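You operate a simulated robot arm through the tools that you are given. There is no shell and no other tool. Be economical: measure what you need, move in short steps, check, and stop when the job is done.

You run a simulated robot arm. Do the job below in one go: nothing can be reset, and whatever is moved stays where it is left.

TASK
Soak the yellow tray in the bath and drain it on the rack.
Fine: close the drain, fill water to the green band, keep the tray under till its cubes are dark, leave it on the rack till it stops dripping; then open the drain and let the bath run empty; leave the other trays dry and the mister off.

Only the result counts: the job must be done as asked and must still hold three seconds after the hand-in. Knocking over, shifting, dropping, spilling or breaking anything else fails it.

THE ROBOT
A 6-joint arm with a two-finger parallel gripper on a trunk, on a base that drives. Base frame: it is fixed to the floor where the robot stands at the start and does not move with it; the origin is under the middle of the robot, x ahead of it, y to its left, z up; the surface under the hand at the start is at about z = 0.856. Units: m, degrees, N and s.
With the tool pointing down near the work surface it reaches from about 0.14 to 0.84 m from the robot's upright axis, wherever it stands. Its first joint turns from -166.0 to 166.0 degrees. Places, roughly: bath drain slider [0.6, 0, 0.9]; mister lever [0.3, 0.7, 1.1]. Payload 3.91 kg.
Tool frame: the origin (TCP) lies between the finger pads and is the grasp point; the fingertips stand 0.03 m ahead of it; z points along the fingers, y is the line along which they close. Largest opening 0.11 m; finger width 0.02, thickness 0.01; the body of the gripper, 0.048 by 0.112 m, starts 0.055 m behind the TCP.
Orientation is told as [roll, pitch, yaw] about the base's x, y, z axes, in that order, counted from this pose: with the fingers straight down and closing along the base's y, the tool's x points along the base's -x, its y along +y and its z along -z.

THE INTERFACE
- The arm moves only by the tool arm_command. Its argument "steps" is a list of rows, each an object of numbers (a shift or turn left out is 0, a gripper value left out holds the last): "tx", "ty", "tz": the shift along the base's x, y, z in m; "wx", "wy", "wz": the turn, a rotation vector about the base's x, y, z in degrees; "gripper": the finger opening in m, from 0 to 0.11. In form: [{"tx": .., "ty": .., "tz": .., "wx": .., "wy": .., "wz": .., "gripper": ..}, ...]. A call has 1 to 20 rows; each row is the pose to reach, as a shift and turn from the pose commanded when the call began. Each row takes 0.2 s and may step no farther than 0.05 m and 8.6 degrees from the row before; otherwise, or with a gripper value out of range, the whole call is refused. A pose out of reach is approached as far as the arm can. The call stops where the force on the tool passes 90 N (or 10 N more than at its start, if that is more) or the arm is blocked; 0.2 s more then pass. Each finger travels about 0.108 m/s and halts on what it meets, pressing with about 25 N; the grip force reading is that of the motor and also rises with nothing between the fingers. The clock runs only during rows and for 0.2 s after the last one: add rows that repeat a pose to give the fingers time. The reply holds the time, the measured pose of the TCP, the force on the tool along the base axes, the opening and the grip force, in the units named above and with some noise, with the torque about the TCP (base axes, N m) and any sound that the robot's microphone picked up.
- Cameras (640 x 400 px; columns grow to the right, rows downward): "scene" is now at [-0.1197, 0.0712, 1.4864]; the picture's right is [0.82, -0.57, 0.00], its down [-0.34, -0.50, -0.80] and it looks along [0.45, 0.66, -0.60] (base axes); focal length 248 px, centre (320, 200). "wrist" rides on the gripper at [0.077, 0.007, -0.114] in the tool frame; the picture's right is [-0.09, 1.00, 0.00], its down [-0.80, -0.07, -0.59] and it looks along [-0.59, -0.05, 0.80] (tool axes); focal length 270 px, centre (320, 200). There is no depth. A picture from a camera that has moved, and an enlarged one, comes with that camera's place and axes in the base frame and with its lens.
- grab_frame(camera): a new picture of that camera. The clock stands still meanwhile.
- lift_body(by): slides the trunk up (or, below 0, down) by that many m; the arm and the scene camera ride with it, the base frame stays. It gives what a move gives, with no picture.
- drive_base(legs): drives the robot by 1 to 6 legs, each [ahead, left, turn to the left] in m, m and degrees, along the robot's own axes; the way and the turn of a leg run together, so that a leg with both is an arc; at most 1.5 m and 180 degrees a leg. The arm and the cameras ride along, it lands a little off, and it stops where it bumps. It gives what a move gives.
- head_to(pan, tilt): turns the head with the scene camera to pan (to the left, within 86 degrees either way) and tilt (down, from -29 to 69), counted from straight ahead of the robot. It gives what a move gives.
- enlarge(camera, box): a new picture of the part [left, top, right, bottom] of that camera's present view, enlarged. The clock stands still meanwhile.
- hand_in(): hands the job in; it is judged then, once.

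Work in short steps. Places have to be worked out from the pictures, the camera data and where the tool is seen: move nearer, look again, correct. Check each grasp and each placing, and mend what went wrong. You have 120 turns and 90 pictures in all, those below and enlarged ones among them. Open the gripper and draw the arm clear of the work before you hand the job in, unless the task says otherwise; then end with one line.

The tools are called after "Call:" as a command line: name --argument value ..., lists and objects as JSON in quotes. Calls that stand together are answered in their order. arm_command: Moves the arm, as the interface text tells. Its arguments: {"type":"object","properties":{"steps":{"type":"array"}},"required":["steps"]} The other tools are called the same way: lift_body (by) slides the trunk up or down; drive_base (legs) drives the base; head_to (pan, tilt) turns the head that bears the scene camera; grab_frame (camera) takes a picture; enlarge (camera, box) takes an enlarged picture of a part of a camera's view; hand_in () hands the job in.

At the start:

```text
time_s: 0.0
ee_pos: [0.3793, 0.2186, 1.2082]
ee_rot: [-0.1, 0.0, 0.0]
wrist_force: [-0.4, 0.0, -0.1]
moment: [0.02, -0.02, 0.02]
width: 0.11
finger_force: 0.0
trunk travel left (down, up): [-0.425, 0.115]
robot x, y, heading: [0.0022, -0.0043, 0.2]
head pan, tilt: [55.5, 37.1]
```

scene: 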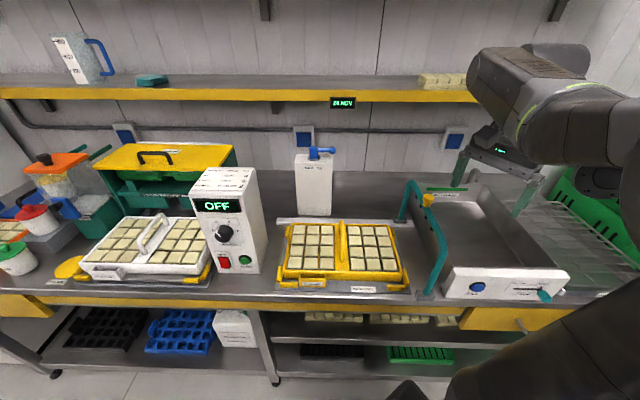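
wrist: 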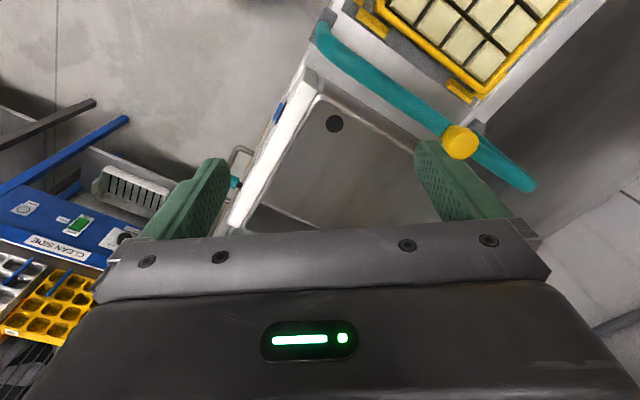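

The bath sits to the right of the yellow tray with a slider and a blue button on its front. I'll turn the head to see the bath and rack better.

Call:
head_to --pan 20 --tilt 40

Call:
grab_frame --camera "scene"

```text
time_s: 1.0
ee_pos: [0.3788, 0.2182, 1.2073]
ee_rot: [0.0, 0.0, 0.0]
wrist_force: [0.4, -0.4, -0.1]
moment: [0.05, 0.0, -0.01]
width: 0.1098
finger_force: 0.0
trunk travel left (down, up): [-0.425, 0.115]
robot x, y, heading: [0.0009, 0.0037, -0.2]
head pan, tilt: [20.0, 40.0]
```

```text
87 pictures are left
camera scene: at [-0.089, 0.0287, 1.4821], right [0.34, -0.94, 0.0], down [-0.6, -0.22, -0.77], along [0.72, 0.26, -0.64], focal length 248 px, centre (320, 200)
```

scene: 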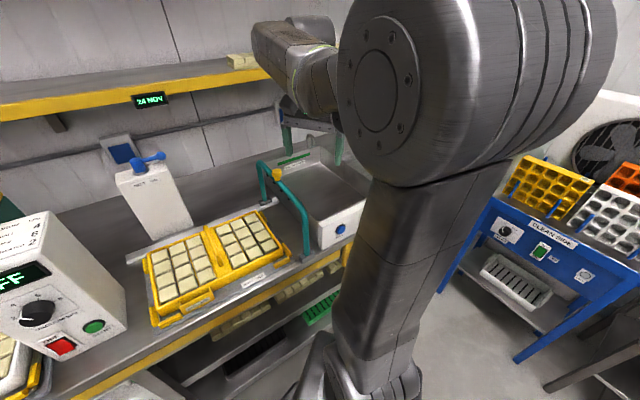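

Head occluded by the arm here. I go back to the first view and enlarge the bath area and labels.

Call:
head_to --pan 45 --tilt 40

Call:
enlarge --camera "scene" --box '[250, 120, 490, 270]'

Call:
enlarge --camera "wrist" --box '[180, 0, 560, 240]'

```text
time_s: 1.9
ee_pos: [0.3783, 0.2177, 1.2077]
ee_rot: [-0.1, 0.1, -0.1]
wrist_force: [0.8, -0.1, 0.0]
moment: [0.0, -0.01, -0.01]
width: 0.1101
finger_force: 0.0
trunk travel left (down, up): [-0.425, 0.115]
robot x, y, heading: [0.0047, 0.0008, 0.0]
head pan, tilt: [45.0, 40.0]
```

```text
2.67 times, centred on (370, 195) of scene
camera zoom: at [-0.1087, 0.0596, 1.482], right [0.71, -0.71, 0.0], down [-0.45, -0.45, -0.77], along [0.54, 0.54, -0.64], focal length 661 px, centre (187, 213)
```

zoom: 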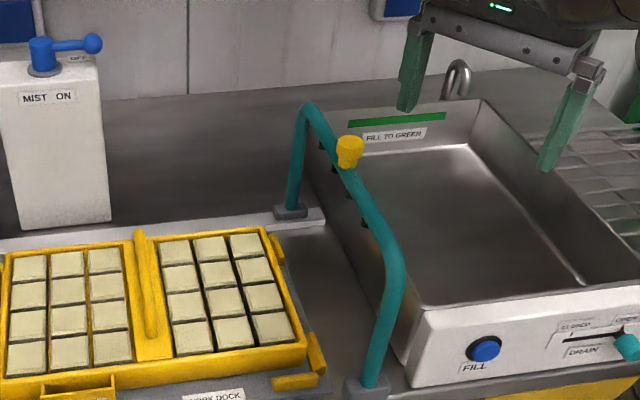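

```text
1.67 times, centred on (370, 120) of wrist
camera zoom: at [0.302, 0.2258, 1.3227], right [0.09, 1.0, 0.0], down [0.8, -0.07, 0.59], along [0.59, -0.05, -0.8], focal length 450 px, centre (237, 333)
```

zoom: 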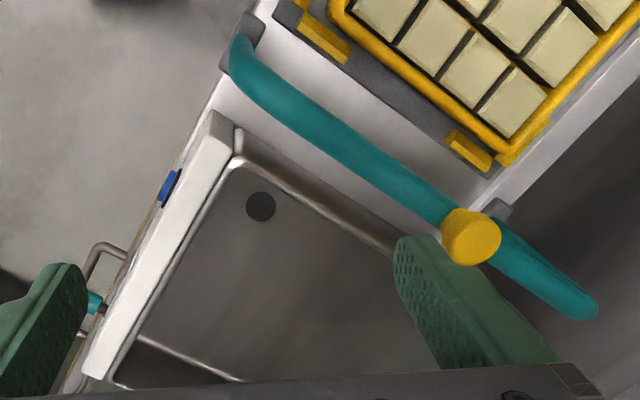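

The bath runs deep away from the robot; the bench is turned about -37° (along u=[0.80,-0.60], depth v=[0.60,0.80]). I turn the tool to match the bench (yaw +53) and look from higher up over the yellow tray.

Call:
arm_command --steps '[{"wz": 8, "tx": -0.02}, {"wz": 16, "tx": -0.05}, {"wz": 24, "tx": -0.08}, {"wz": 32, "tx": -0.11}, {"wz": 40, "tx": -0.14}, {"wz": 48, "tx": -0.16}, {"wz": 53, "tx": -0.18}, {"wz": 53, "tx": -0.18}]'

Call:
grab_frame --camera "wrist"

Call:
grab_frame --camera "scene"

```text
time_s: 3.7
ee_pos: [0.1976, 0.2178, 1.2076]
ee_rot: [0.0, 0.1, 53.1]
wrist_force: [-1.0, -0.2, -0.9]
moment: [0.0, 0.0, 0.02]
width: 0.11
finger_force: 0.0
trunk travel left (down, up): [-0.425, 0.115]
robot x, y, heading: [0.0041, 0.0056, -0.1]
head pan, tilt: [45.0, 40.0]
```

```text
84 pictures are left
camera wrist: at [0.1445, 0.1607, 1.3229], right [-0.74, 0.67, 0.0], down [0.54, 0.6, 0.59], along [0.4, 0.44, -0.8], focal length 270 px, centre (320, 200)
```

wrist: 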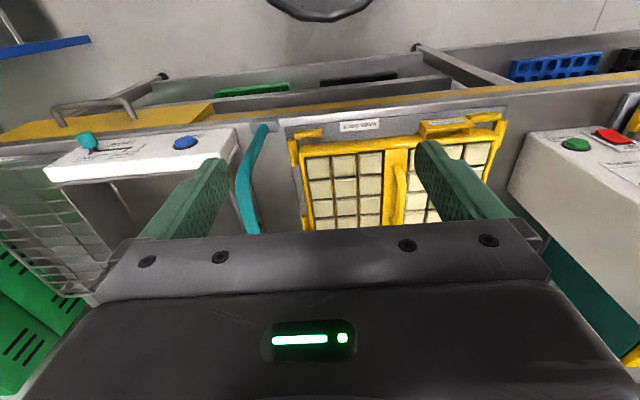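

```text
83 pictures are left
camera scene: at [-0.1089, 0.0595, 1.482], right [0.71, -0.71, 0.0], down [-0.45, -0.45, -0.77], along [0.54, 0.54, -0.64], focal length 248 px, centre (320, 200)
```

scene: 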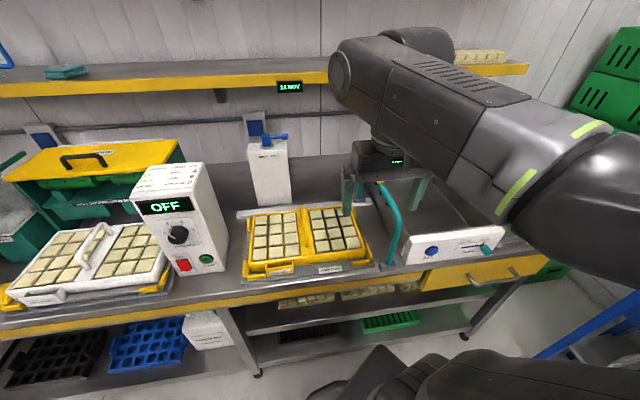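

The rack beyond the bath will be out of reach from here; one stance ~0.3 m further along the bench reaches tray, bath and rack. I drive parallel to the bench and turn slightly right so the head sees past the arm.

Call:
drive_base --legs '[[0.24, -0.18, 0], [0, 0, -20]]'

Call:
grab_frame --camera "scene"

```text
time_s: 6.8
ee_pos: [0.5016, -0.0396, 1.2092]
ee_rot: [0.0, 0.0, 33.0]
wrist_force: [-0.3, 0.0, 0.4]
moment: [0.0, 0.0, 0.0]
width: 0.1099
finger_force: 0.0
trunk travel left (down, up): [-0.425, 0.115]
robot x, y, heading: [0.2406, -0.1748, -20.0]
head pan, tilt: [45.0, 40.0]
```

```text
82 pictures are left
camera scene: at [0.1594, -0.082, 1.482], right [0.42, -0.91, 0.0], down [-0.58, -0.27, -0.77], along [0.69, 0.32, -0.64], focal length 248 px, centre (320, 200)
```

scene: 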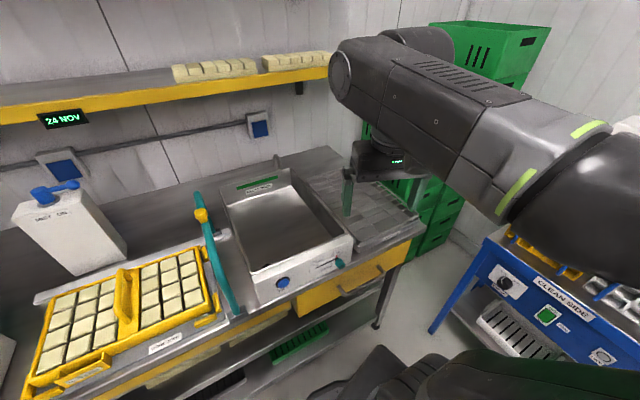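

I can now see bath (outer ≈0.27×0.47, deep along v), rack to its right, arch top ≈1.09 m. Drain knob estimated at (0.559,0.043,0.90), at OPEN side. I move the hand above and in front of it for a close look.

Call:
arm_command --steps '[{"wz": 7, "tz": -0.03, "gripper": 0.05}, {"wz": 14, "tz": -0.06, "ty": 0.02}, {"wz": 20, "tz": -0.1, "ty": 0.03, "tx": 0.01}, {"wz": 20, "tz": -0.14, "ty": 0.03, "tx": 0.01}, {"wz": 20, "tz": -0.14, "ty": 0.03, "tx": 0.01}]'

Call:
grab_frame --camera "wrist"

Call:
enlarge --camera "scene" --box '[190, 140, 430, 290]'

```text
time_s: 8.0
ee_pos: [0.5111, -0.007, 1.0667]
ee_rot: [0.0, 0.0, 53.1]
wrist_force: [-0.1, -0.6, 0.5]
moment: [-0.01, 0.03, 0.0]
width: 0.0501
finger_force: 0.0
trunk travel left (down, up): [-0.425, 0.115]
robot x, y, heading: [0.2444, -0.1757, -19.9]
head pan, tilt: [45.0, 40.0]
```

```text
81 pictures are left
camera wrist: at [0.4592, -0.064, 1.1807], right [-0.74, 0.67, 0.0], down [0.54, 0.6, 0.59], along [0.4, 0.44, -0.8], focal length 270 px, centre (320, 200)
```

wrist: 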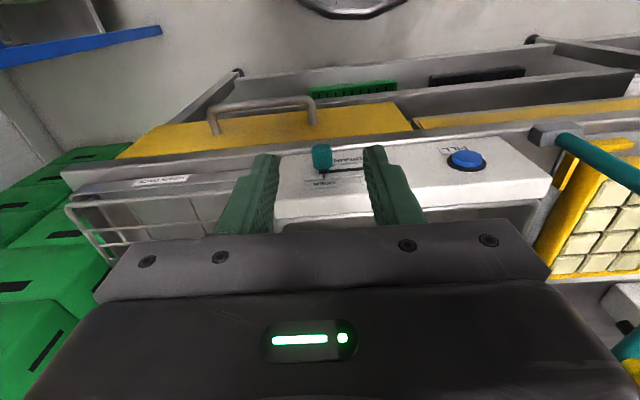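

```text
2.67 times, centred on (310, 215) of scene
camera zoom: at [0.1594, -0.0819, 1.482], right [0.42, -0.91, 0.0], down [-0.58, -0.27, -0.77], along [0.69, 0.32, -0.64], focal length 661 px, centre (347, 160)
```

zoom: 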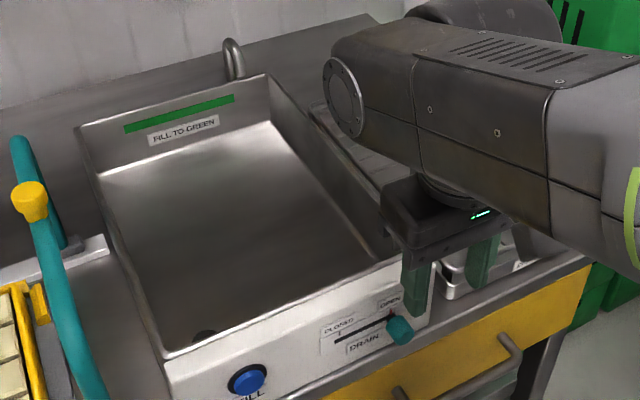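

Knob confirmed near (0.556,0.045,0.90). I'll tilt the fingers forward 35° so the palm stays off the bath rim, descend in front, then move in so the fingers straddle the knob.

Call:
arm_command --steps '[{"wx": 6.4, "wy": -4.8, "tz": -0.02}, {"wx": 12.8, "wy": -9.6, "tz": -0.05, "tx": -0.01, "ty": -0.01}, {"wx": 19.2, "wy": -14.4, "tz": -0.08, "tx": -0.015, "ty": -0.02}, {"wx": 25.6, "wy": -19.2, "tz": -0.11, "tx": -0.015, "ty": -0.02}, {"wx": 28, "wy": -21, "tz": -0.145, "tx": -0.015, "ty": -0.02}, {"wx": 28, "wy": -21, "tz": -0.145, "tx": -0.015, "ty": -0.02}]'

Call:
grab_frame --camera "wrist"

```text
time_s: 9.4
ee_pos: [0.4962, -0.0269, 0.9227]
ee_rot: [0.1, -35.4, 53.0]
wrist_force: [-0.4, 0.5, 0.0]
moment: [0.01, 0.01, 0.02]
width: 0.0502
finger_force: 0.0
trunk travel left (down, up): [-0.425, 0.115]
robot x, y, heading: [0.2387, -0.1724, -19.9]
head pan, tilt: [45.0, 40.0]
```

```text
79 pictures are left
camera wrist: at [0.412, -0.1246, 0.9729], right [-0.75, 0.66, 0.05], down [0.24, 0.21, 0.95], along [0.61, 0.73, -0.31], focal length 270 px, centre (320, 200)
```

wrist: 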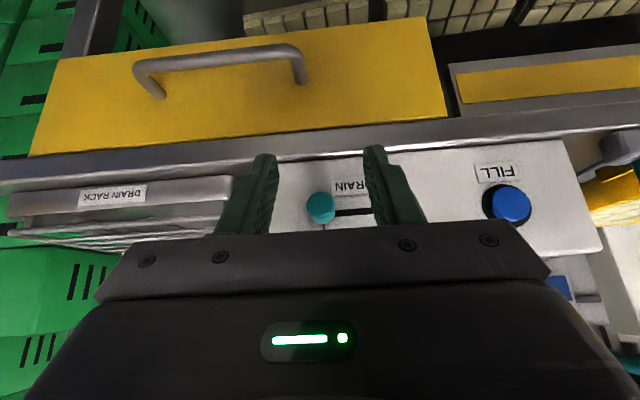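

Clear view: knob is centred between the fingers. Advance ~0.067 m in v and slightly down, then close on the knob.

Call:
arm_command --steps '[{"tx": 0.02, "ty": 0.027}, {"tx": 0.04, "ty": 0.0535, "tz": -0.004}, {"tx": 0.04, "ty": 0.0535, "tz": -0.004}, {"tx": 0.04, "ty": 0.0535, "tz": -0.004, "gripper": 0.01}, {"tx": 0.04, "ty": 0.0535, "tz": -0.004, "gripper": 0.01}, {"tx": 0.04, "ty": 0.0535, "tz": -0.004, "gripper": 0.01}]'

Call:
grab_frame --camera "wrist"

```text
time_s: 10.8
ee_pos: [0.5331, 0.0242, 0.9182]
ee_rot: [0.1, -35.0, 53.0]
wrist_force: [-2.2, -3.5, -2.1]
moment: [-0.1, 0.08, 0.14]
width: 0.0214
finger_force: 44.7
trunk travel left (down, up): [-0.425, 0.115]
robot x, y, heading: [0.2395, -0.178, -19.9]
head pan, tilt: [45.0, 40.0]
```

```text
78 pictures are left
camera wrist: at [0.4494, -0.0737, 0.9685], right [-0.75, 0.66, 0.05], down [0.25, 0.21, 0.95], along [0.61, 0.72, -0.32], focal length 270 px, centre (320, 200)
```

wrist: 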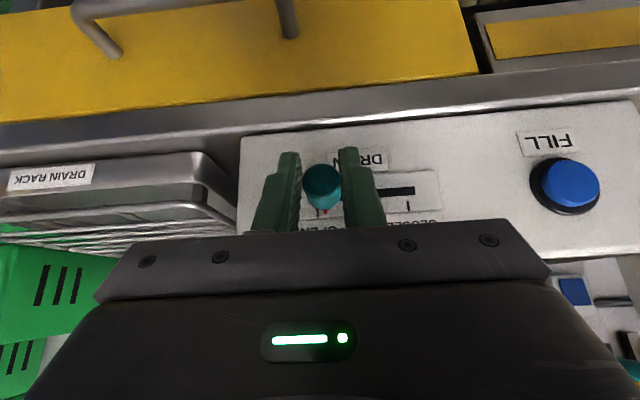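

Knob gripped (21 mm). Slide it left toward CLOSED in small steps.

Call:
arm_command --steps '[{"tx": -0.016, "ty": 0.012}, {"tx": -0.032, "ty": 0.024}, {"tx": -0.04, "ty": 0.03}, {"tx": -0.046, "ty": 0.035}, {"tx": -0.046, "ty": 0.035}]'

Call:
grab_frame --camera "wrist"

```text
time_s: 12.0
ee_pos: [0.5258, 0.0292, 0.9194]
ee_rot: [0.2, -34.9, 53.1]
wrist_force: [-5.5, -7.9, -7.9]
moment: [-0.23, 0.17, 0.12]
width: 0.0215
finger_force: 45.1
out of reach, approached as far as the arm can: row 1, 2, 3, 4, 5
trunk travel left (down, up): [-0.425, 0.115]
robot x, y, heading: [0.2451, -0.1751, -19.9]
head pan, tilt: [45.0, 40.0]
```

```text
77 pictures are left
camera wrist: at [0.4414, -0.0678, 0.9685], right [-0.75, 0.66, 0.05], down [0.25, 0.21, 0.95], along [0.61, 0.73, -0.32], focal length 270 px, centre (320, 200)
```

wrist: 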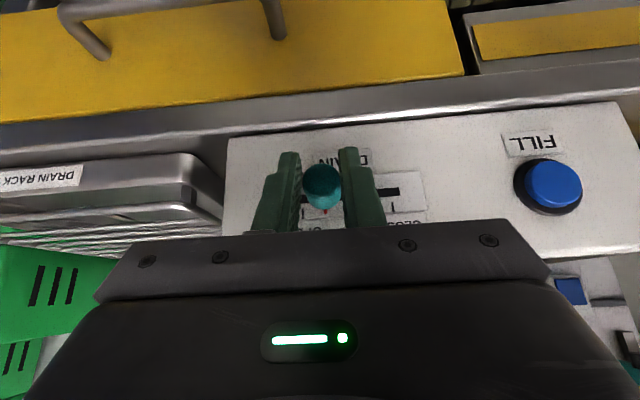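

The arm is too folded this close to the axis. Knob is partway. I open the fingers and back the base off along -v by 0.15 m, which also withdraws the hand straight out.

Call:
arm_command --steps '[{"gripper": 0.05}, {"gripper": 0.05}, {"gripper": 0.05}]'

Call:
drive_base --legs '[[-0.044, -0.143, 0]]'

Call:
grab_frame --camera "wrist"

```text
time_s: 12.8
ee_pos: [0.5261, 0.0321, 0.9172]
ee_rot: [0.1, -35.1, 52.9]
wrist_force: [0.3, -0.7, 0.5]
moment: [-0.01, 0.01, -0.01]
width: 0.0501
finger_force: 0.1
trunk travel left (down, up): [-0.425, 0.115]
robot x, y, heading: [0.2399, -0.1775, -20.1]
head pan, tilt: [45.0, 40.0]
```

```text
time_s: 14.2
ee_pos: [0.4373, -0.085, 0.9189]
ee_rot: [0.3, -35.0, 52.9]
wrist_force: [0.1, -0.2, -0.2]
moment: [-0.03, 0.03, -0.01]
width: 0.0503
finger_force: 0.0
trunk travel left (down, up): [-0.425, 0.115]
robot x, y, heading: [0.1519, -0.2898, -19.9]
head pan, tilt: [45.0, 40.0]
```

```text
76 pictures are left
camera wrist: at [0.3531, -0.1829, 0.9686], right [-0.75, 0.66, 0.05], down [0.25, 0.21, 0.95], along [0.61, 0.72, -0.32], focal length 270 px, centre (320, 200)
```

wrist: 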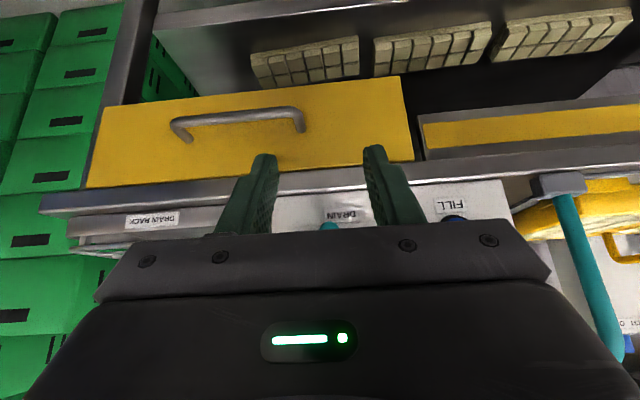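

Now advance back in by 0.147 m with the fingers straddling the knob, grip, and slide left 0.06 m.

Call:
arm_command --steps '[{"tx": 0.024, "ty": 0.032}, {"tx": 0.05, "ty": 0.066}, {"tx": 0.075, "ty": 0.1}, {"tx": 0.089, "ty": 0.118}, {"tx": 0.089, "ty": 0.118}, {"tx": 0.089, "ty": 0.118, "gripper": 0.01}, {"tx": 0.089, "ty": 0.118, "gripper": 0.01}, {"tx": 0.089, "ty": 0.118, "gripper": 0.01}, {"tx": 0.073, "ty": 0.13, "gripper": 0.01}, {"tx": 0.057, "ty": 0.142, "gripper": 0.01}, {"tx": 0.045, "ty": 0.151, "gripper": 0.01}, {"tx": 0.045, "ty": 0.151, "gripper": 0.01}]'

Call:
grab_frame --camera "wrist"

```text
time_s: 16.8
ee_pos: [0.4765, 0.0783, 0.9518]
ee_rot: [0.9, -33.3, 52.3]
wrist_force: [-0.4, -0.3, -0.3]
moment: [0.0, -0.01, -0.02]
width: 0.0097
finger_force: 0.1
out of reach, approached as far as the arm can: row 1, 2, 3, 4, 5, 6, 7, 8, 9, 10, 11, 12
trunk travel left (down, up): [-0.425, 0.115]
robot x, y, heading: [0.1519, -0.2882, -19.9]
head pan, tilt: [45.0, 40.0]
```

```text
75 pictures are left
camera wrist: at [0.3935, -0.019, 1.006], right [-0.75, 0.66, 0.06], down [0.27, 0.22, 0.94], along [0.6, 0.72, -0.35], focal length 270 px, centre (320, 200)
```

wrist: 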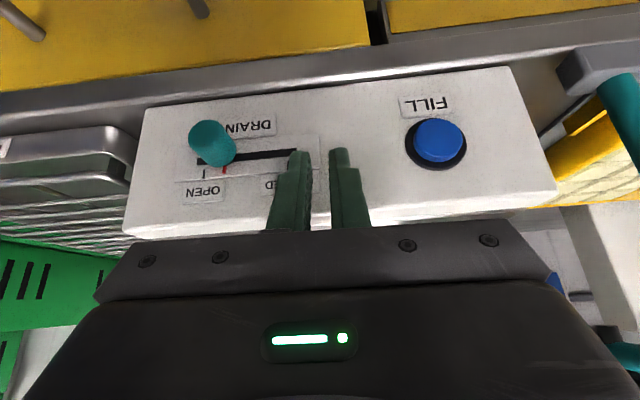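

The arm couldn't reach low enough tilted (it rode up to z 0.95 and missed the knob). I'll back the hand off, raise it, and lower the trunk so the wrist has a better geometry.

Call:
arm_command --steps '[{"tx": -0.03, "ty": -0.04, "gripper": 0.05}, {"tx": -0.04, "ty": -0.055, "tz": 0.04}, {"tx": -0.04, "ty": -0.055, "tz": 0.08}, {"tx": -0.04, "ty": -0.055, "tz": 0.12}, {"tx": -0.04, "ty": -0.055, "tz": 0.16}, {"tx": -0.04, "ty": -0.055, "tz": 0.2}]'

Call:
lift_body --by -0.2

```text
time_s: 18.2
ee_pos: [0.4349, 0.0208, 1.1486]
ee_rot: [0.2, -35.0, 52.9]
wrist_force: [-0.6, 0.0, 1.0]
moment: [0.04, 0.0, -0.02]
width: 0.0499
finger_force: 0.0
out of reach, approached as far as the arm can: row 1
trunk travel left (down, up): [-0.425, 0.115]
robot x, y, heading: [0.1536, -0.2928, -20.0]
head pan, tilt: [45.0, 40.0]
```

```text
time_s: 20.4
ee_pos: [0.4342, 0.0218, 0.9485]
ee_rot: [0.2, -34.9, 52.9]
wrist_force: [0.2, -0.4, 0.3]
moment: [0.01, -0.03, -0.03]
width: 0.0501
finger_force: 0.1
trunk travel left (down, up): [-0.225, 0.315]
robot x, y, heading: [0.1505, -0.2925, -20.0]
head pan, tilt: [45.0, 40.0]
```

Pose kept. Now shift right to the knob's line (u≈0.402), lower, and advance to it.

Call:
arm_command --steps '[{"tx": 0.03, "ty": -0.02, "tz": -0.01}, {"tx": 0.0545, "ty": -0.041, "tz": -0.03}, {"tx": 0.074, "ty": -0.016, "tz": -0.03}, {"tx": 0.0925, "ty": 0.009, "tz": -0.03}, {"tx": 0.0925, "ty": 0.009, "tz": -0.03}]'

Call:
grab_frame --camera "wrist"

```text
time_s: 21.6
ee_pos: [0.5285, 0.0292, 0.9177]
ee_rot: [0.2, -35.1, 52.9]
wrist_force: [0.5, 0.6, -0.6]
moment: [-0.01, 0.0, 0.02]
width: 0.0499
finger_force: 0.1
trunk travel left (down, up): [-0.225, 0.315]
robot x, y, heading: [0.1533, -0.2884, -20.1]
head pan, tilt: [45.0, 40.0]
```

```text
74 pictures are left
camera wrist: at [0.4455, -0.068, 0.9682], right [-0.75, 0.66, 0.05], down [0.25, 0.21, 0.95], along [0.61, 0.72, -0.32], focal length 270 px, centre (320, 200)
```

wrist: 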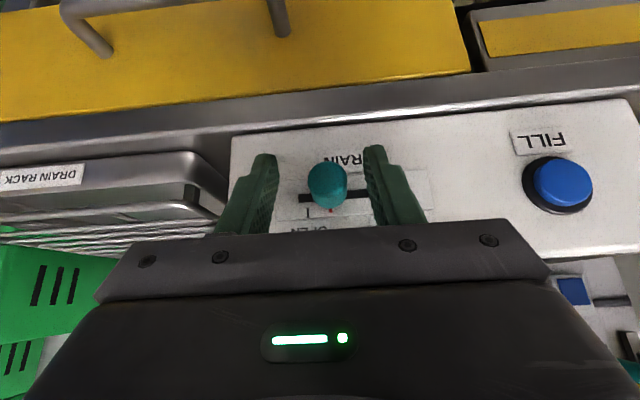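

Reachable now and the knob is between the fingers. Close and slide left.

Call:
arm_command --steps '[{"gripper": 0.01}, {"gripper": 0.01}, {"gripper": 0.01}, {"tx": -0.016, "ty": 0.012}, {"tx": -0.028, "ty": 0.021}, {"tx": -0.04, "ty": 0.03}, {"tx": -0.048, "ty": 0.036}, {"tx": -0.048, "ty": 0.036}]'

Call:
grab_frame --camera "wrist"

```text
time_s: 23.4
ee_pos: [0.4869, 0.0602, 0.9196]
ee_rot: [0.4, -35.0, 52.3]
wrist_force: [56.7, -31.5, 7.9]
moment: [-0.74, -0.43, -0.9]
width: 0.0219
finger_force: 44.7
trunk travel left (down, up): [-0.225, 0.315]
robot x, y, heading: [0.1548, -0.2918, -20.2]
head pan, tilt: [45.0, 40.0]
```

```text
73 pictures are left
camera wrist: at [0.4024, -0.0369, 0.9685], right [-0.75, 0.66, 0.06], down [0.25, 0.2, 0.95], along [0.62, 0.72, -0.32], focal length 270 px, centre (320, 200)
```

wrist: 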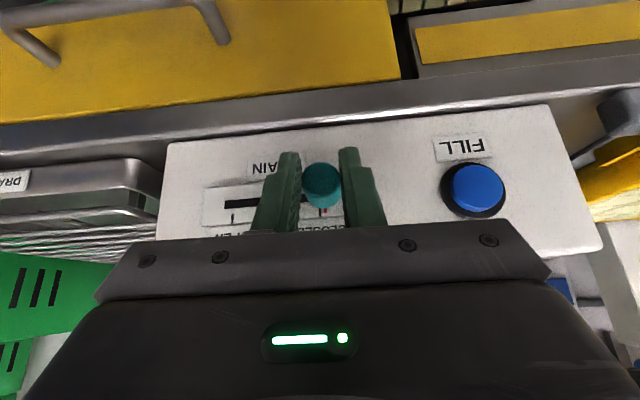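

The knob hit its stop at CLOSED (65 N). Relax, open, and back away, then look.

Call:
arm_command --steps '[{"tx": 0.006, "ty": -0.0045}, {"tx": 0.006, "ty": -0.0045, "gripper": 0.05}, {"tx": 0.006, "ty": -0.0045, "gripper": 0.05}, {"tx": -0.016, "ty": -0.034, "gripper": 0.05}, {"tx": -0.036, "ty": -0.062, "gripper": 0.05}, {"tx": -0.036, "ty": -0.062, "gripper": 0.0}, {"tx": -0.036, "ty": -0.062, "gripper": 0.0}]'

Call:
grab_frame --camera "wrist"

```text
time_s: 24.9
ee_pos: [0.4432, 0.0037, 0.9189]
ee_rot: [0.2, -35.0, 53.0]
wrist_force: [-0.7, 0.1, -0.6]
moment: [0.02, 0.0, 0.0]
width: 0.0
finger_force: 25.1
trunk travel left (down, up): [-0.225, 0.315]
robot x, y, heading: [0.1532, -0.2904, -20.0]
head pan, tilt: [45.0, 40.0]
```

```text
72 pictures are left
camera wrist: at [0.3592, -0.0936, 0.9692], right [-0.75, 0.66, 0.05], down [0.25, 0.21, 0.95], along [0.61, 0.72, -0.32], focal length 270 px, centre (320, 200)
```

wrist: 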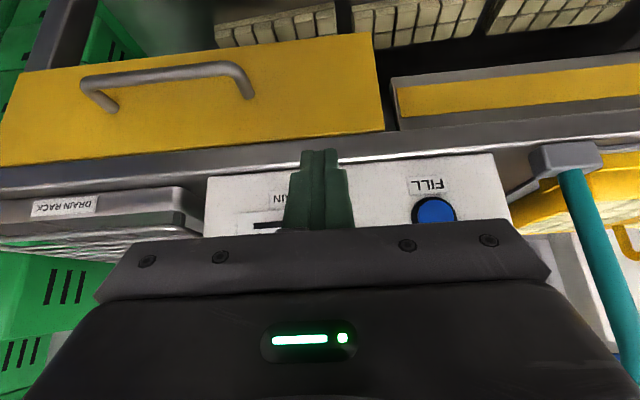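

Now position the closed fingertips in front of FILL (≈(0.433,0.154,0.905)), stopping just short.

Call:
arm_command --steps '[{"tx": -0.035, "ty": 0.027, "tz": 0.01}, {"tx": -0.07, "ty": 0.053, "tz": 0.011}, {"tx": -0.079, "ty": 0.06, "tz": 0.011}, {"tx": -0.06, "ty": 0.085, "tz": 0.011}, {"tx": -0.046, "ty": 0.104, "tz": 0.011}, {"tx": -0.046, "ty": 0.104, "tz": 0.011}]'

Call:
grab_frame --camera "wrist"

Call:
grab_frame --camera "scene"

```text
time_s: 26.4
ee_pos: [0.3956, 0.1071, 0.9294]
ee_rot: [0.0, -35.1, 52.9]
wrist_force: [0.6, -0.1, 1.1]
moment: [-0.03, -0.01, 0.03]
width: 0.0001
finger_force: 25.4
trunk travel left (down, up): [-0.225, 0.315]
robot x, y, heading: [0.1532, -0.2942, -19.9]
head pan, tilt: [45.0, 40.0]
```

```text
71 pictures are left
camera wrist: at [0.3124, 0.0096, 0.9793], right [-0.75, 0.66, 0.05], down [0.25, 0.21, 0.95], along [0.61, 0.72, -0.32], focal length 270 px, centre (320, 200)
```

wrist: 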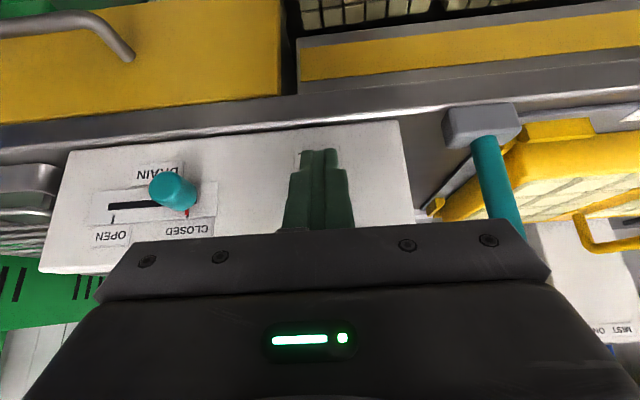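

```text
70 pictures are left
camera scene: at [0.0708, -0.1966, 1.282], right [0.42, -0.91, 0.0], down [-0.58, -0.27, -0.77], along [0.69, 0.32, -0.64], focal length 248 px, centre (320, 200)
```

scene: 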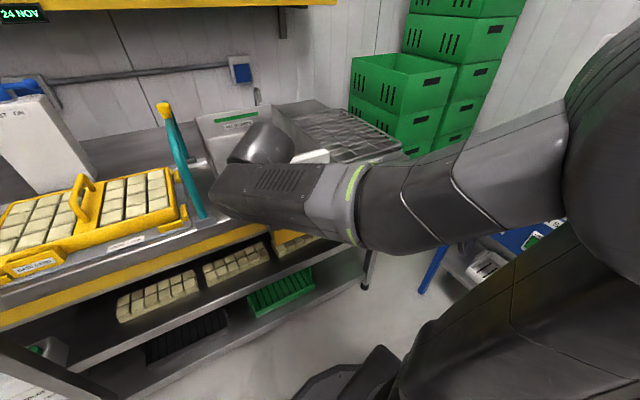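

Slider reads CLOSED. I press the FILL button gently forward in small steps.

Call:
arm_command --steps '[{"tx": 0.006, "ty": 0.008}, {"tx": 0.012, "ty": 0.016}, {"tx": 0.015, "ty": 0.02}]'

Call:
enlarge --camera "scene" --box '[180, 80, 340, 180]'

```text
time_s: 27.1
ee_pos: [0.4121, 0.1276, 0.9305]
ee_rot: [0.2, -34.9, 53.0]
wrist_force: [-0.4, -0.4, -0.3]
moment: [0.02, -0.02, 0.0]
width: 0.0001
finger_force: 24.5
trunk travel left (down, up): [-0.225, 0.315]
robot x, y, heading: [0.1532, -0.2902, -20.1]
head pan, tilt: [45.0, 40.0]
```

```text
4.00 times, centred on (260, 130) of scene
camera zoom: at [0.0708, -0.1968, 1.282], right [0.42, -0.91, 0.0], down [-0.58, -0.27, -0.77], along [0.69, 0.32, -0.64], focal length 992 px, centre (560, 480)
```

zoom: 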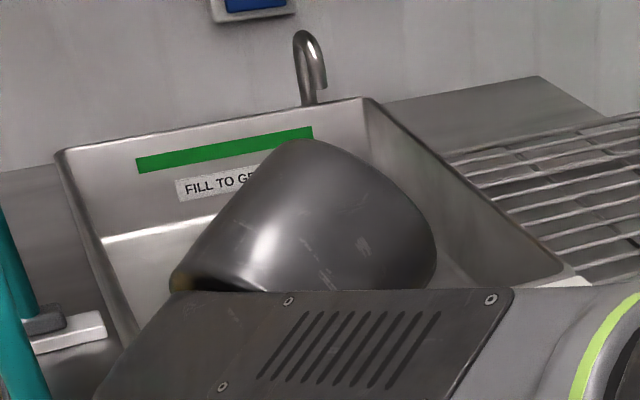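

No contact yet (tip v≈0.37). Continue pressing in small steps.

Call:
arm_command --steps '[{"tx": 0.003, "ty": 0.004}, {"tx": 0.006, "ty": 0.008}, {"tx": 0.009, "ty": 0.012}]'

```text
time_s: 27.9
ee_pos: [0.4181, 0.1365, 0.931]
ee_rot: [0.1, -35.0, 52.9]
wrist_force: [-19.4, -24.9, 1.5]
moment: [-0.43, 0.39, 0.03]
width: 0.0003
finger_force: 24.6
trunk travel left (down, up): [-0.225, 0.315]
robot x, y, heading: [0.1548, -0.2895, -20.2]
head pan, tilt: [45.0, 40.0]
heard: click
```

A click. Check whether water runs (still pressed).

Call:
enlarge --camera "scene" --box '[180, 80, 340, 180]'

Call:
arm_command --steps '[{"tx": -0.012, "ty": -0.016}, {"tx": -0.021, "ty": -0.028}]'

Call:
enlarge --camera "scene" --box '[180, 80, 340, 180]'

```text
4.00 times, centred on (260, 130) of scene
camera zoom: at [0.0682, -0.2002, 1.2821], right [0.42, -0.91, 0.0], down [-0.58, -0.27, -0.77], along [0.7, 0.32, -0.64], focal length 992 px, centre (560, 480)
```

zoom: 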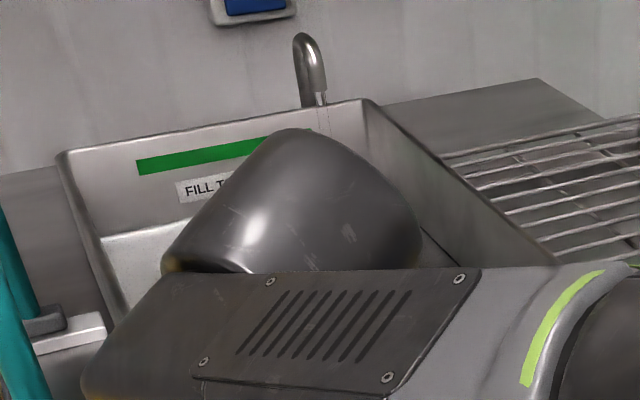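

```text
time_s: 28.6
ee_pos: [0.3996, 0.113, 0.9303]
ee_rot: [0.2, -35.1, 52.9]
wrist_force: [0.2, -0.3, 0.1]
moment: [0.0, -0.01, 0.02]
width: 0.0001
finger_force: 25.6
trunk travel left (down, up): [-0.225, 0.315]
robot x, y, heading: [0.1527, -0.2893, -20.0]
head pan, tilt: [45.0, 40.0]
```

```text
4.00 times, centred on (260, 130) of scene
camera zoom: at [0.071, -0.1964, 1.282], right [0.42, -0.91, 0.0], down [-0.58, -0.27, -0.77], along [0.69, 0.32, -0.64], focal length 992 px, centre (560, 480)
```

zoom: 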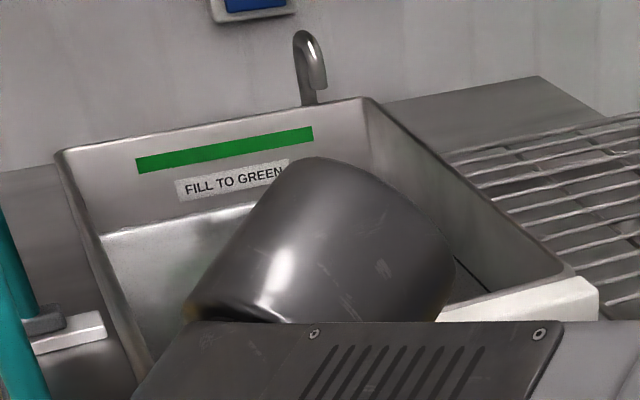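

Water ran only while pressed (stream in the first shot, none after release) — hold-to-fill. I press and hold 3 s, then check the level.

Call:
arm_command --steps '[{"tx": 0.012, "ty": 0.016}, {"tx": 0.02, "ty": 0.0265}, {"tx": 0.021, "ty": 0.028}, {"tx": 0.021, "ty": 0.028}, {"tx": 0.021, "ty": 0.028}, {"tx": 0.021, "ty": 0.028}, {"tx": 0.021, "ty": 0.028}, {"tx": 0.021, "ty": 0.028}, {"tx": 0.021, "ty": 0.028}, {"tx": 0.021, "ty": 0.028}, {"tx": 0.021, "ty": 0.028}, {"tx": 0.021, "ty": 0.028}, {"tx": 0.021, "ty": 0.028}, {"tx": 0.021, "ty": 0.028}]'

Call:
enlarge --camera "scene" --box '[180, 80, 340, 180]'

```text
time_s: 31.6
ee_pos: [0.4186, 0.1369, 0.93]
ee_rot: [0.0, -34.7, 53.0]
wrist_force: [-38.6, -41.0, -9.1]
moment: [-0.89, 0.93, 0.19]
width: 0.0
finger_force: 24.8
trunk travel left (down, up): [-0.225, 0.315]
robot x, y, heading: [0.151, -0.2888, -20.0]
head pan, tilt: [45.0, 40.0]
heard: click
```

```text
4.00 times, centred on (260, 130) of scene
camera zoom: at [0.0669, -0.2007, 1.2821], right [0.42, -0.91, 0.0], down [-0.58, -0.27, -0.77], along [0.7, 0.32, -0.64], focal length 992 px, centre (560, 480)
```

zoom: 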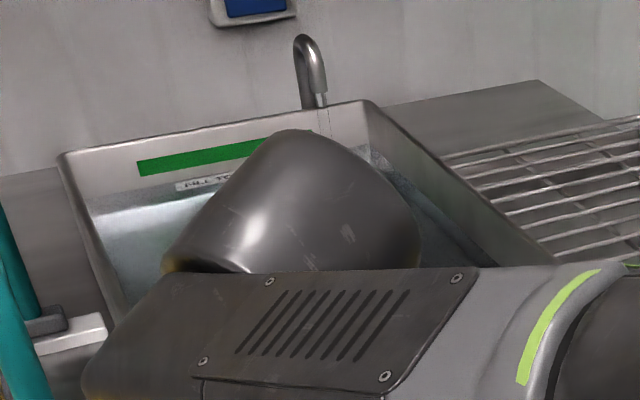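

Level is at the label, rising about 12 px/s; band centre is ~25 px higher. Hold 1.2 s more.

Call:
arm_command --steps '[{"tx": 0}, {"tx": 0}, {"tx": 0}, {"tx": 0}, {"tx": 0}]'

Call:
enlarge --camera "scene" --box '[180, 100, 276, 160]'

```text
time_s: 32.8
ee_pos: [0.4183, 0.135, 0.9301]
ee_rot: [0.0, -34.8, 52.8]
wrist_force: [-38.5, -41.1, -8.8]
moment: [-0.92, 0.86, 0.22]
width: 0.0001
finger_force: 24.8
trunk travel left (down, up): [-0.225, 0.315]
robot x, y, heading: [0.1521, -0.2898, -20.3]
head pan, tilt: [45.0, 40.0]
```

```text
6.67 times, centred on (228, 130) of scene
camera zoom: at [0.0668, -0.2007, 1.282], right [0.42, -0.91, 0.0], down [-0.58, -0.27, -0.77], along [0.7, 0.32, -0.64], focal length 1653 px, centre (933, 667)
```

zoom: 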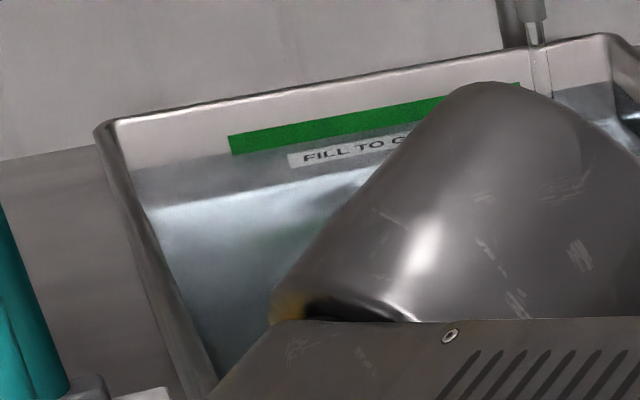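

Water line is just at the band's lower edge; band is about 1 s tall. One short further hold (≈0.4 s).

Call:
arm_command --steps '[{"tx": 0}]'

Call:
enlarge --camera "scene" --box '[190, 105, 254, 145]'

```text
time_s: 33.1
ee_pos: [0.4189, 0.1365, 0.93]
ee_rot: [-0.1, -34.8, 52.9]
wrist_force: [-38.2, -40.0, -8.8]
moment: [-0.93, 0.87, 0.21]
width: 0.0
finger_force: 24.7
trunk travel left (down, up): [-0.225, 0.315]
robot x, y, heading: [0.1496, -0.2909, -19.7]
head pan, tilt: [45.0, 40.0]
```

```text
10.00 times, centred on (222, 125) of scene
camera zoom: at [0.0668, -0.2007, 1.2821], right [0.42, -0.91, 0.0], down [-0.58, -0.27, -0.77], along [0.7, 0.32, -0.64], focal length 2479 px, centre (1300, 950)
```

zoom: 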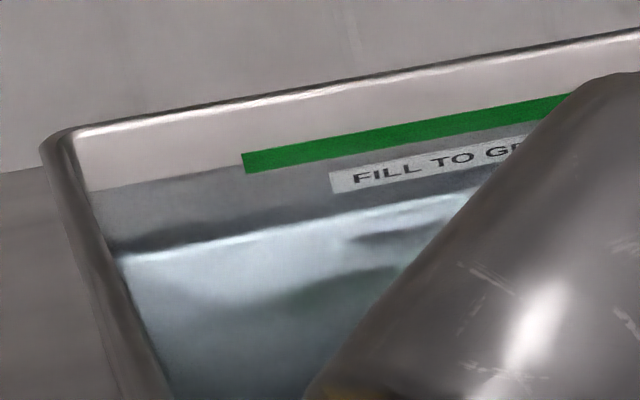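

Water line is mid-band now. Release and withdraw.

Call:
arm_command --steps '[{"tx": -0.03, "ty": -0.04}, {"tx": -0.045, "ty": -0.06}, {"tx": -0.045, "ty": -0.06}]'

Call:
enlarge --camera "scene" --box '[180, 80, 340, 180]'

```text
time_s: 34.0
ee_pos: [0.3749, 0.0798, 0.9325]
ee_rot: [0.2, -35.1, 52.9]
wrist_force: [0.6, -0.7, -1.0]
moment: [-0.03, 0.01, 0.02]
width: 0.0
finger_force: 24.9
trunk travel left (down, up): [-0.225, 0.315]
robot x, y, heading: [0.1523, -0.2857, -20.2]
head pan, tilt: [45.0, 40.0]
```

```text
4.00 times, centred on (260, 130) of scene
camera zoom: at [0.0709, -0.1968, 1.2821], right [0.42, -0.91, 0.0], down [-0.58, -0.27, -0.77], along [0.69, 0.32, -0.64], focal length 992 px, centre (560, 480)
```

zoom: 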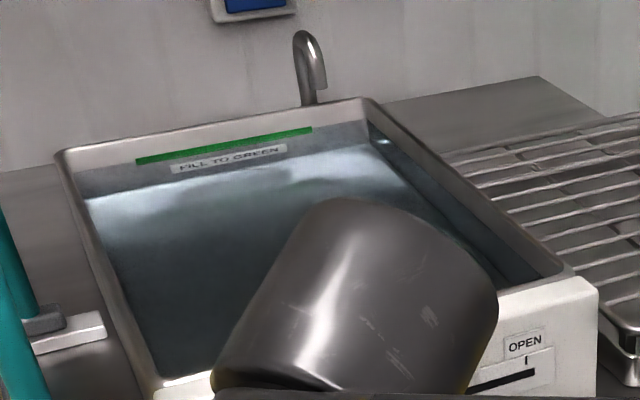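

Level sits inside the green band. Next: raise trunk back, straighten the tool vertical and go high, then drive the base back toward the bench.

Call:
lift_body --by 0.25

Call:
arm_command --steps '[{"wx": -6.4, "wy": 4.8, "tz": 0.02}, {"wx": -12.8, "wy": 9.6, "tz": 0.04}, {"wx": -19.2, "wy": 14.4, "tz": 0.06}, {"wx": -25.6, "wy": 19.2, "tz": 0.08}, {"wx": -28, "wy": 21, "tz": 0.1}, {"wx": -28, "wy": 21, "tz": 0.1}]'

Call:
drive_base --legs '[[0.041, 0.134, 0]]'

Call:
head_to --pan 75 --tilt 40

Call:
grab_frame --camera "scene"

```text
time_s: 36.5
ee_pos: [0.3764, 0.0801, 1.1804]
ee_rot: [0.2, -34.9, 52.9]
wrist_force: [-0.2, -0.5, -0.3]
moment: [-0.04, 0.02, 0.02]
width: 0.0003
finger_force: 25.1
trunk travel left (down, up): [-0.475, 0.065]
robot x, y, heading: [0.1503, -0.2882, -20.2]
head pan, tilt: [45.0, 40.0]
```

```text
time_s: 37.9
ee_pos: [0.3763, 0.081, 1.2802]
ee_rot: [0.0, 0.0, 52.9]
wrist_force: [0.4, -0.2, -0.6]
moment: [-0.01, -0.01, -0.03]
width: 0.0001
finger_force: 24.7
trunk travel left (down, up): [-0.475, 0.065]
robot x, y, heading: [0.1515, -0.2905, -20.3]
head pan, tilt: [45.0, 40.0]
```

```text
time_s: 39.3
ee_pos: [0.4618, 0.1952, 1.2798]
ee_rot: [0.0, 0.0, 52.9]
wrist_force: [-0.4, 0.1, 0.1]
moment: [0.01, 0.01, -0.01]
width: 0.0
finger_force: 25.7
trunk travel left (down, up): [-0.475, 0.065]
robot x, y, heading: [0.2342, -0.1789, -20.1]
head pan, tilt: [45.0, 40.0]
```

```text
time_s: 40.2
ee_pos: [0.4602, 0.1938, 1.2808]
ee_rot: [-0.1, 0.0, 52.8]
wrist_force: [-0.6, 0.3, -0.1]
moment: [0.03, -0.01, -0.02]
width: 0.0
finger_force: 25.3
trunk travel left (down, up): [-0.475, 0.065]
robot x, y, heading: [0.2354, -0.1799, -20.2]
head pan, tilt: [75.0, 40.0]
```

```text
62 pictures are left
camera scene: at [0.1274, -0.0506, 1.532], right [0.82, -0.58, 0.0], down [-0.37, -0.53, -0.77], along [0.44, 0.63, -0.64], focal length 248 px, centre (320, 200)
```

scene: 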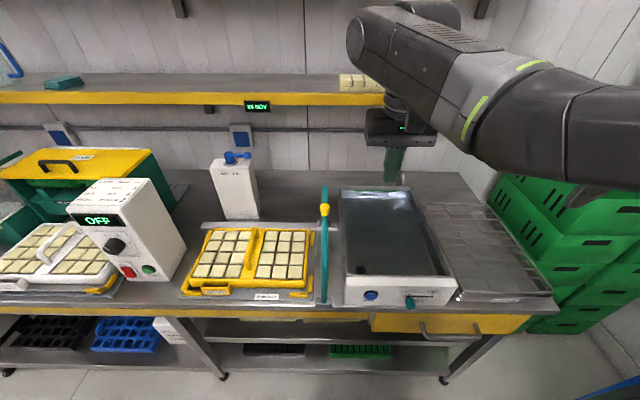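

Great overview. Enlarge the tray and the bath/rack for exact measurement.

Call:
enlarge --camera "scene" --box '[168, 210, 344, 320]'

Call:
enlarge --camera "scene" --box '[320, 170, 560, 320]'

```text
3.64 times, centred on (256, 265) of scene
camera zoom: at [0.1274, -0.0506, 1.532], right [0.82, -0.58, 0.0], down [-0.37, -0.53, -0.77], along [0.44, 0.63, -0.64], focal length 902 px, centre (553, -36)
```

zoom: 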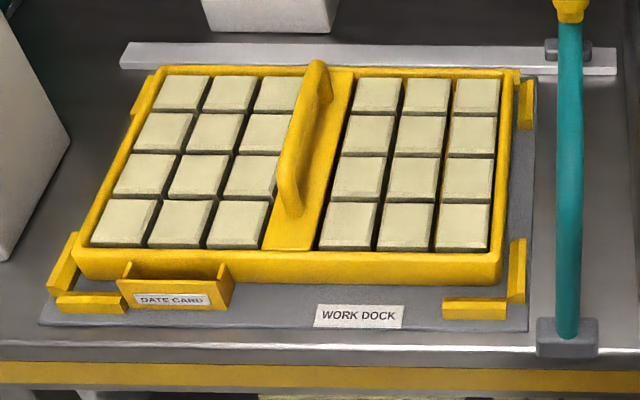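

```text
2.67 times, centred on (440, 245) of scene
camera zoom: at [0.1274, -0.0506, 1.532], right [0.82, -0.58, 0.0], down [-0.37, -0.53, -0.77], along [0.44, 0.63, -0.64], focal length 661 px, centre (0, 80)
```

zoom: 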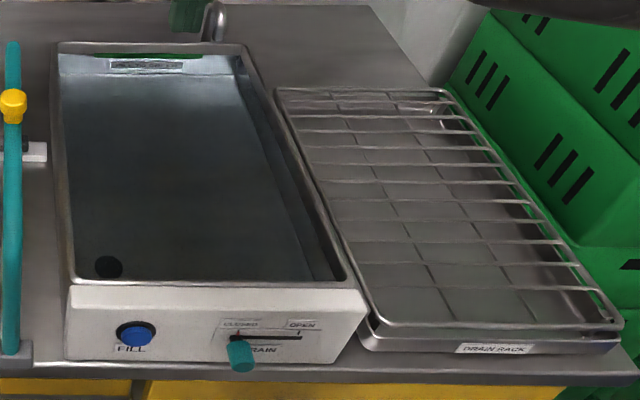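

Worked out (bench coords u along, v deep): tray centre u≈-0.088, v≈0.52, handle bar z≈0.95; bath interior u 0.20–0.465, v 0.42–0.79, rim z≈0.953; rack u 0.51–0.77, v 0.42–0.795. The tray must be turned 90°. Now move over the tray at safe height for a closer look at the handle.

Call:
arm_command --steps '[{"tx": -0.039, "ty": 0.018, "gripper": 0.06}, {"tx": -0.078, "ty": 0.037}, {"tx": -0.117, "ty": 0.055}, {"tx": -0.156, "ty": 0.074}, {"tx": -0.195, "ty": 0.092}, {"tx": -0.234, "ty": 0.111}, {"tx": -0.273, "ty": 0.13, "tz": -0.02}, {"tx": -0.312, "ty": 0.148, "tz": -0.05}, {"tx": -0.312, "ty": 0.148, "tz": -0.08}, {"tx": -0.312, "ty": 0.148, "tz": -0.08}]'

Call:
grab_frame --camera "wrist"

```text
refused: row 8 steps farther than a row can; nothing moved
```

```text
59 pictures are left
camera wrist: at [0.4081, 0.1373, 1.395], right [-0.74, 0.67, 0.0], down [0.54, 0.6, 0.59], along [0.4, 0.44, -0.8], focal length 270 px, centre (320, 200)
```

wrist: 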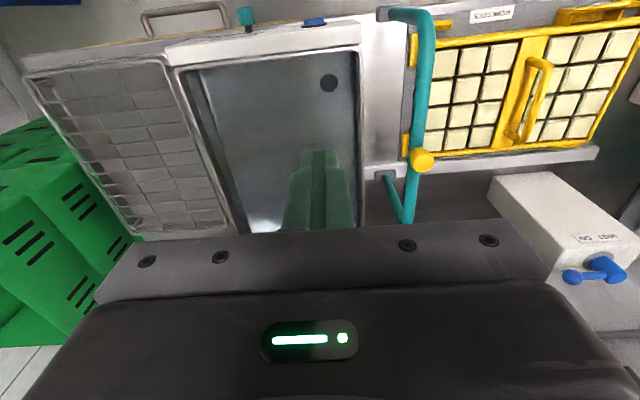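

Refused for step size; rerun with a smoother split.

Call:
arm_command --steps '[{"tx": -0.039, "ty": 0.018, "gripper": 0.06}, {"tx": -0.078, "ty": 0.037}, {"tx": -0.117, "ty": 0.055}, {"tx": -0.156, "ty": 0.074}, {"tx": -0.195, "ty": 0.092}, {"tx": -0.234, "ty": 0.111}, {"tx": -0.273, "ty": 0.13}, {"tx": -0.312, "ty": 0.148}, {"tx": -0.312, "ty": 0.148, "tz": -0.04}, {"tx": -0.312, "ty": 0.148, "tz": -0.08}, {"tx": -0.312, "ty": 0.148, "tz": -0.08}]'

Call:
grab_frame --camera "wrist"

```text
time_s: 42.6
ee_pos: [0.1493, 0.3414, 1.2011]
ee_rot: [0.1, 0.1, 52.9]
wrist_force: [-0.9, 0.8, 0.6]
moment: [-0.01, -0.01, -0.02]
width: 0.0598
finger_force: 0.1
trunk travel left (down, up): [-0.475, 0.065]
robot x, y, heading: [0.2387, -0.1781, -20.0]
head pan, tilt: [75.0, 40.0]
```

```text
58 pictures are left
camera wrist: at [0.0967, 0.2849, 1.3155], right [-0.74, 0.67, 0.0], down [0.54, 0.6, 0.59], along [0.4, 0.44, -0.8], focal length 270 px, centre (320, 200)
```

wrist: 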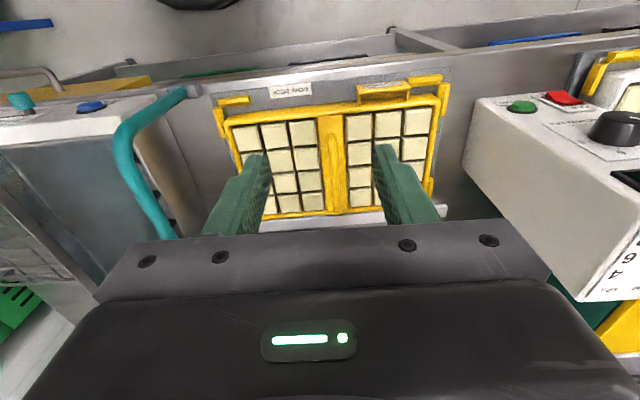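

Tray centred at about u=-0.095, v=0.525. Move above the handle at z 1.05 and look again.

Call:
arm_command --steps '[{"tx": 0.022, "ty": 0.033}, {"tx": 0.045, "ty": 0.066}, {"tx": 0.067, "ty": 0.1}, {"tx": 0.09, "ty": 0.1325}, {"tx": 0.09, "ty": 0.1325, "tz": -0.05}, {"tx": 0.09, "ty": 0.1325, "tz": -0.1}, {"tx": 0.09, "ty": 0.1325, "tz": -0.15}, {"tx": 0.09, "ty": 0.1325, "tz": -0.15}]'

Call:
grab_frame --camera "wrist"

Call:
enlarge --camera "scene" --box '[168, 190, 344, 300]'

```text
time_s: 44.4
ee_pos: [0.238, 0.4722, 1.0488]
ee_rot: [0.0, 0.0, 52.9]
wrist_force: [0.4, 0.3, -0.5]
moment: [-0.01, -0.01, 0.01]
width: 0.06
finger_force: 0.0
trunk travel left (down, up): [-0.475, 0.065]
robot x, y, heading: [0.2388, -0.1779, -20.4]
head pan, tilt: [75.0, 40.0]
```

```text
57 pictures are left
camera wrist: at [0.1848, 0.4153, 1.1638], right [-0.74, 0.67, 0.0], down [0.54, 0.6, 0.59], along [0.4, 0.44, -0.8], focal length 270 px, centre (320, 200)
```

wrist: 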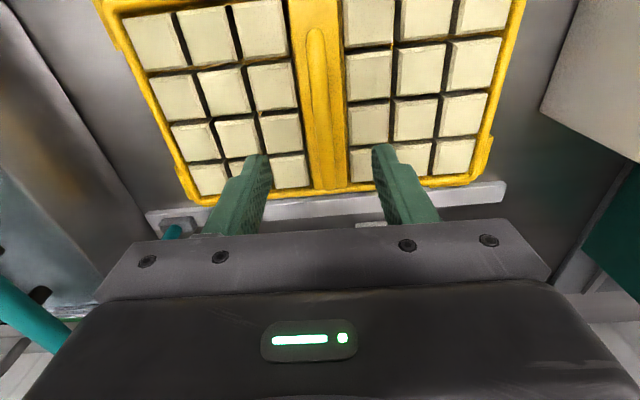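

```text
3.64 times, centred on (256, 245) of scene
camera zoom: at [0.1273, -0.0505, 1.532], right [0.82, -0.58, 0.0], down [-0.37, -0.53, -0.77], along [0.44, 0.63, -0.64], focal length 902 px, centre (553, 36)
```

zoom: 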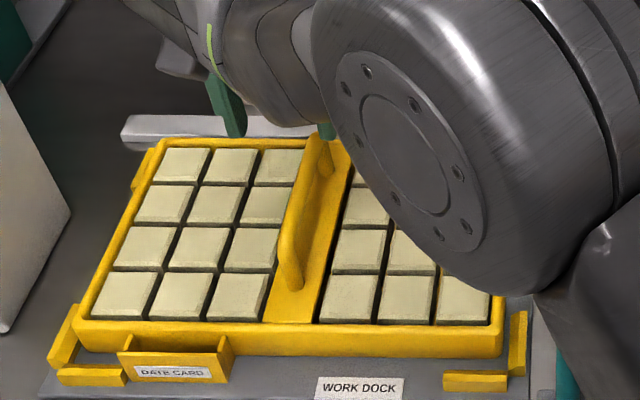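

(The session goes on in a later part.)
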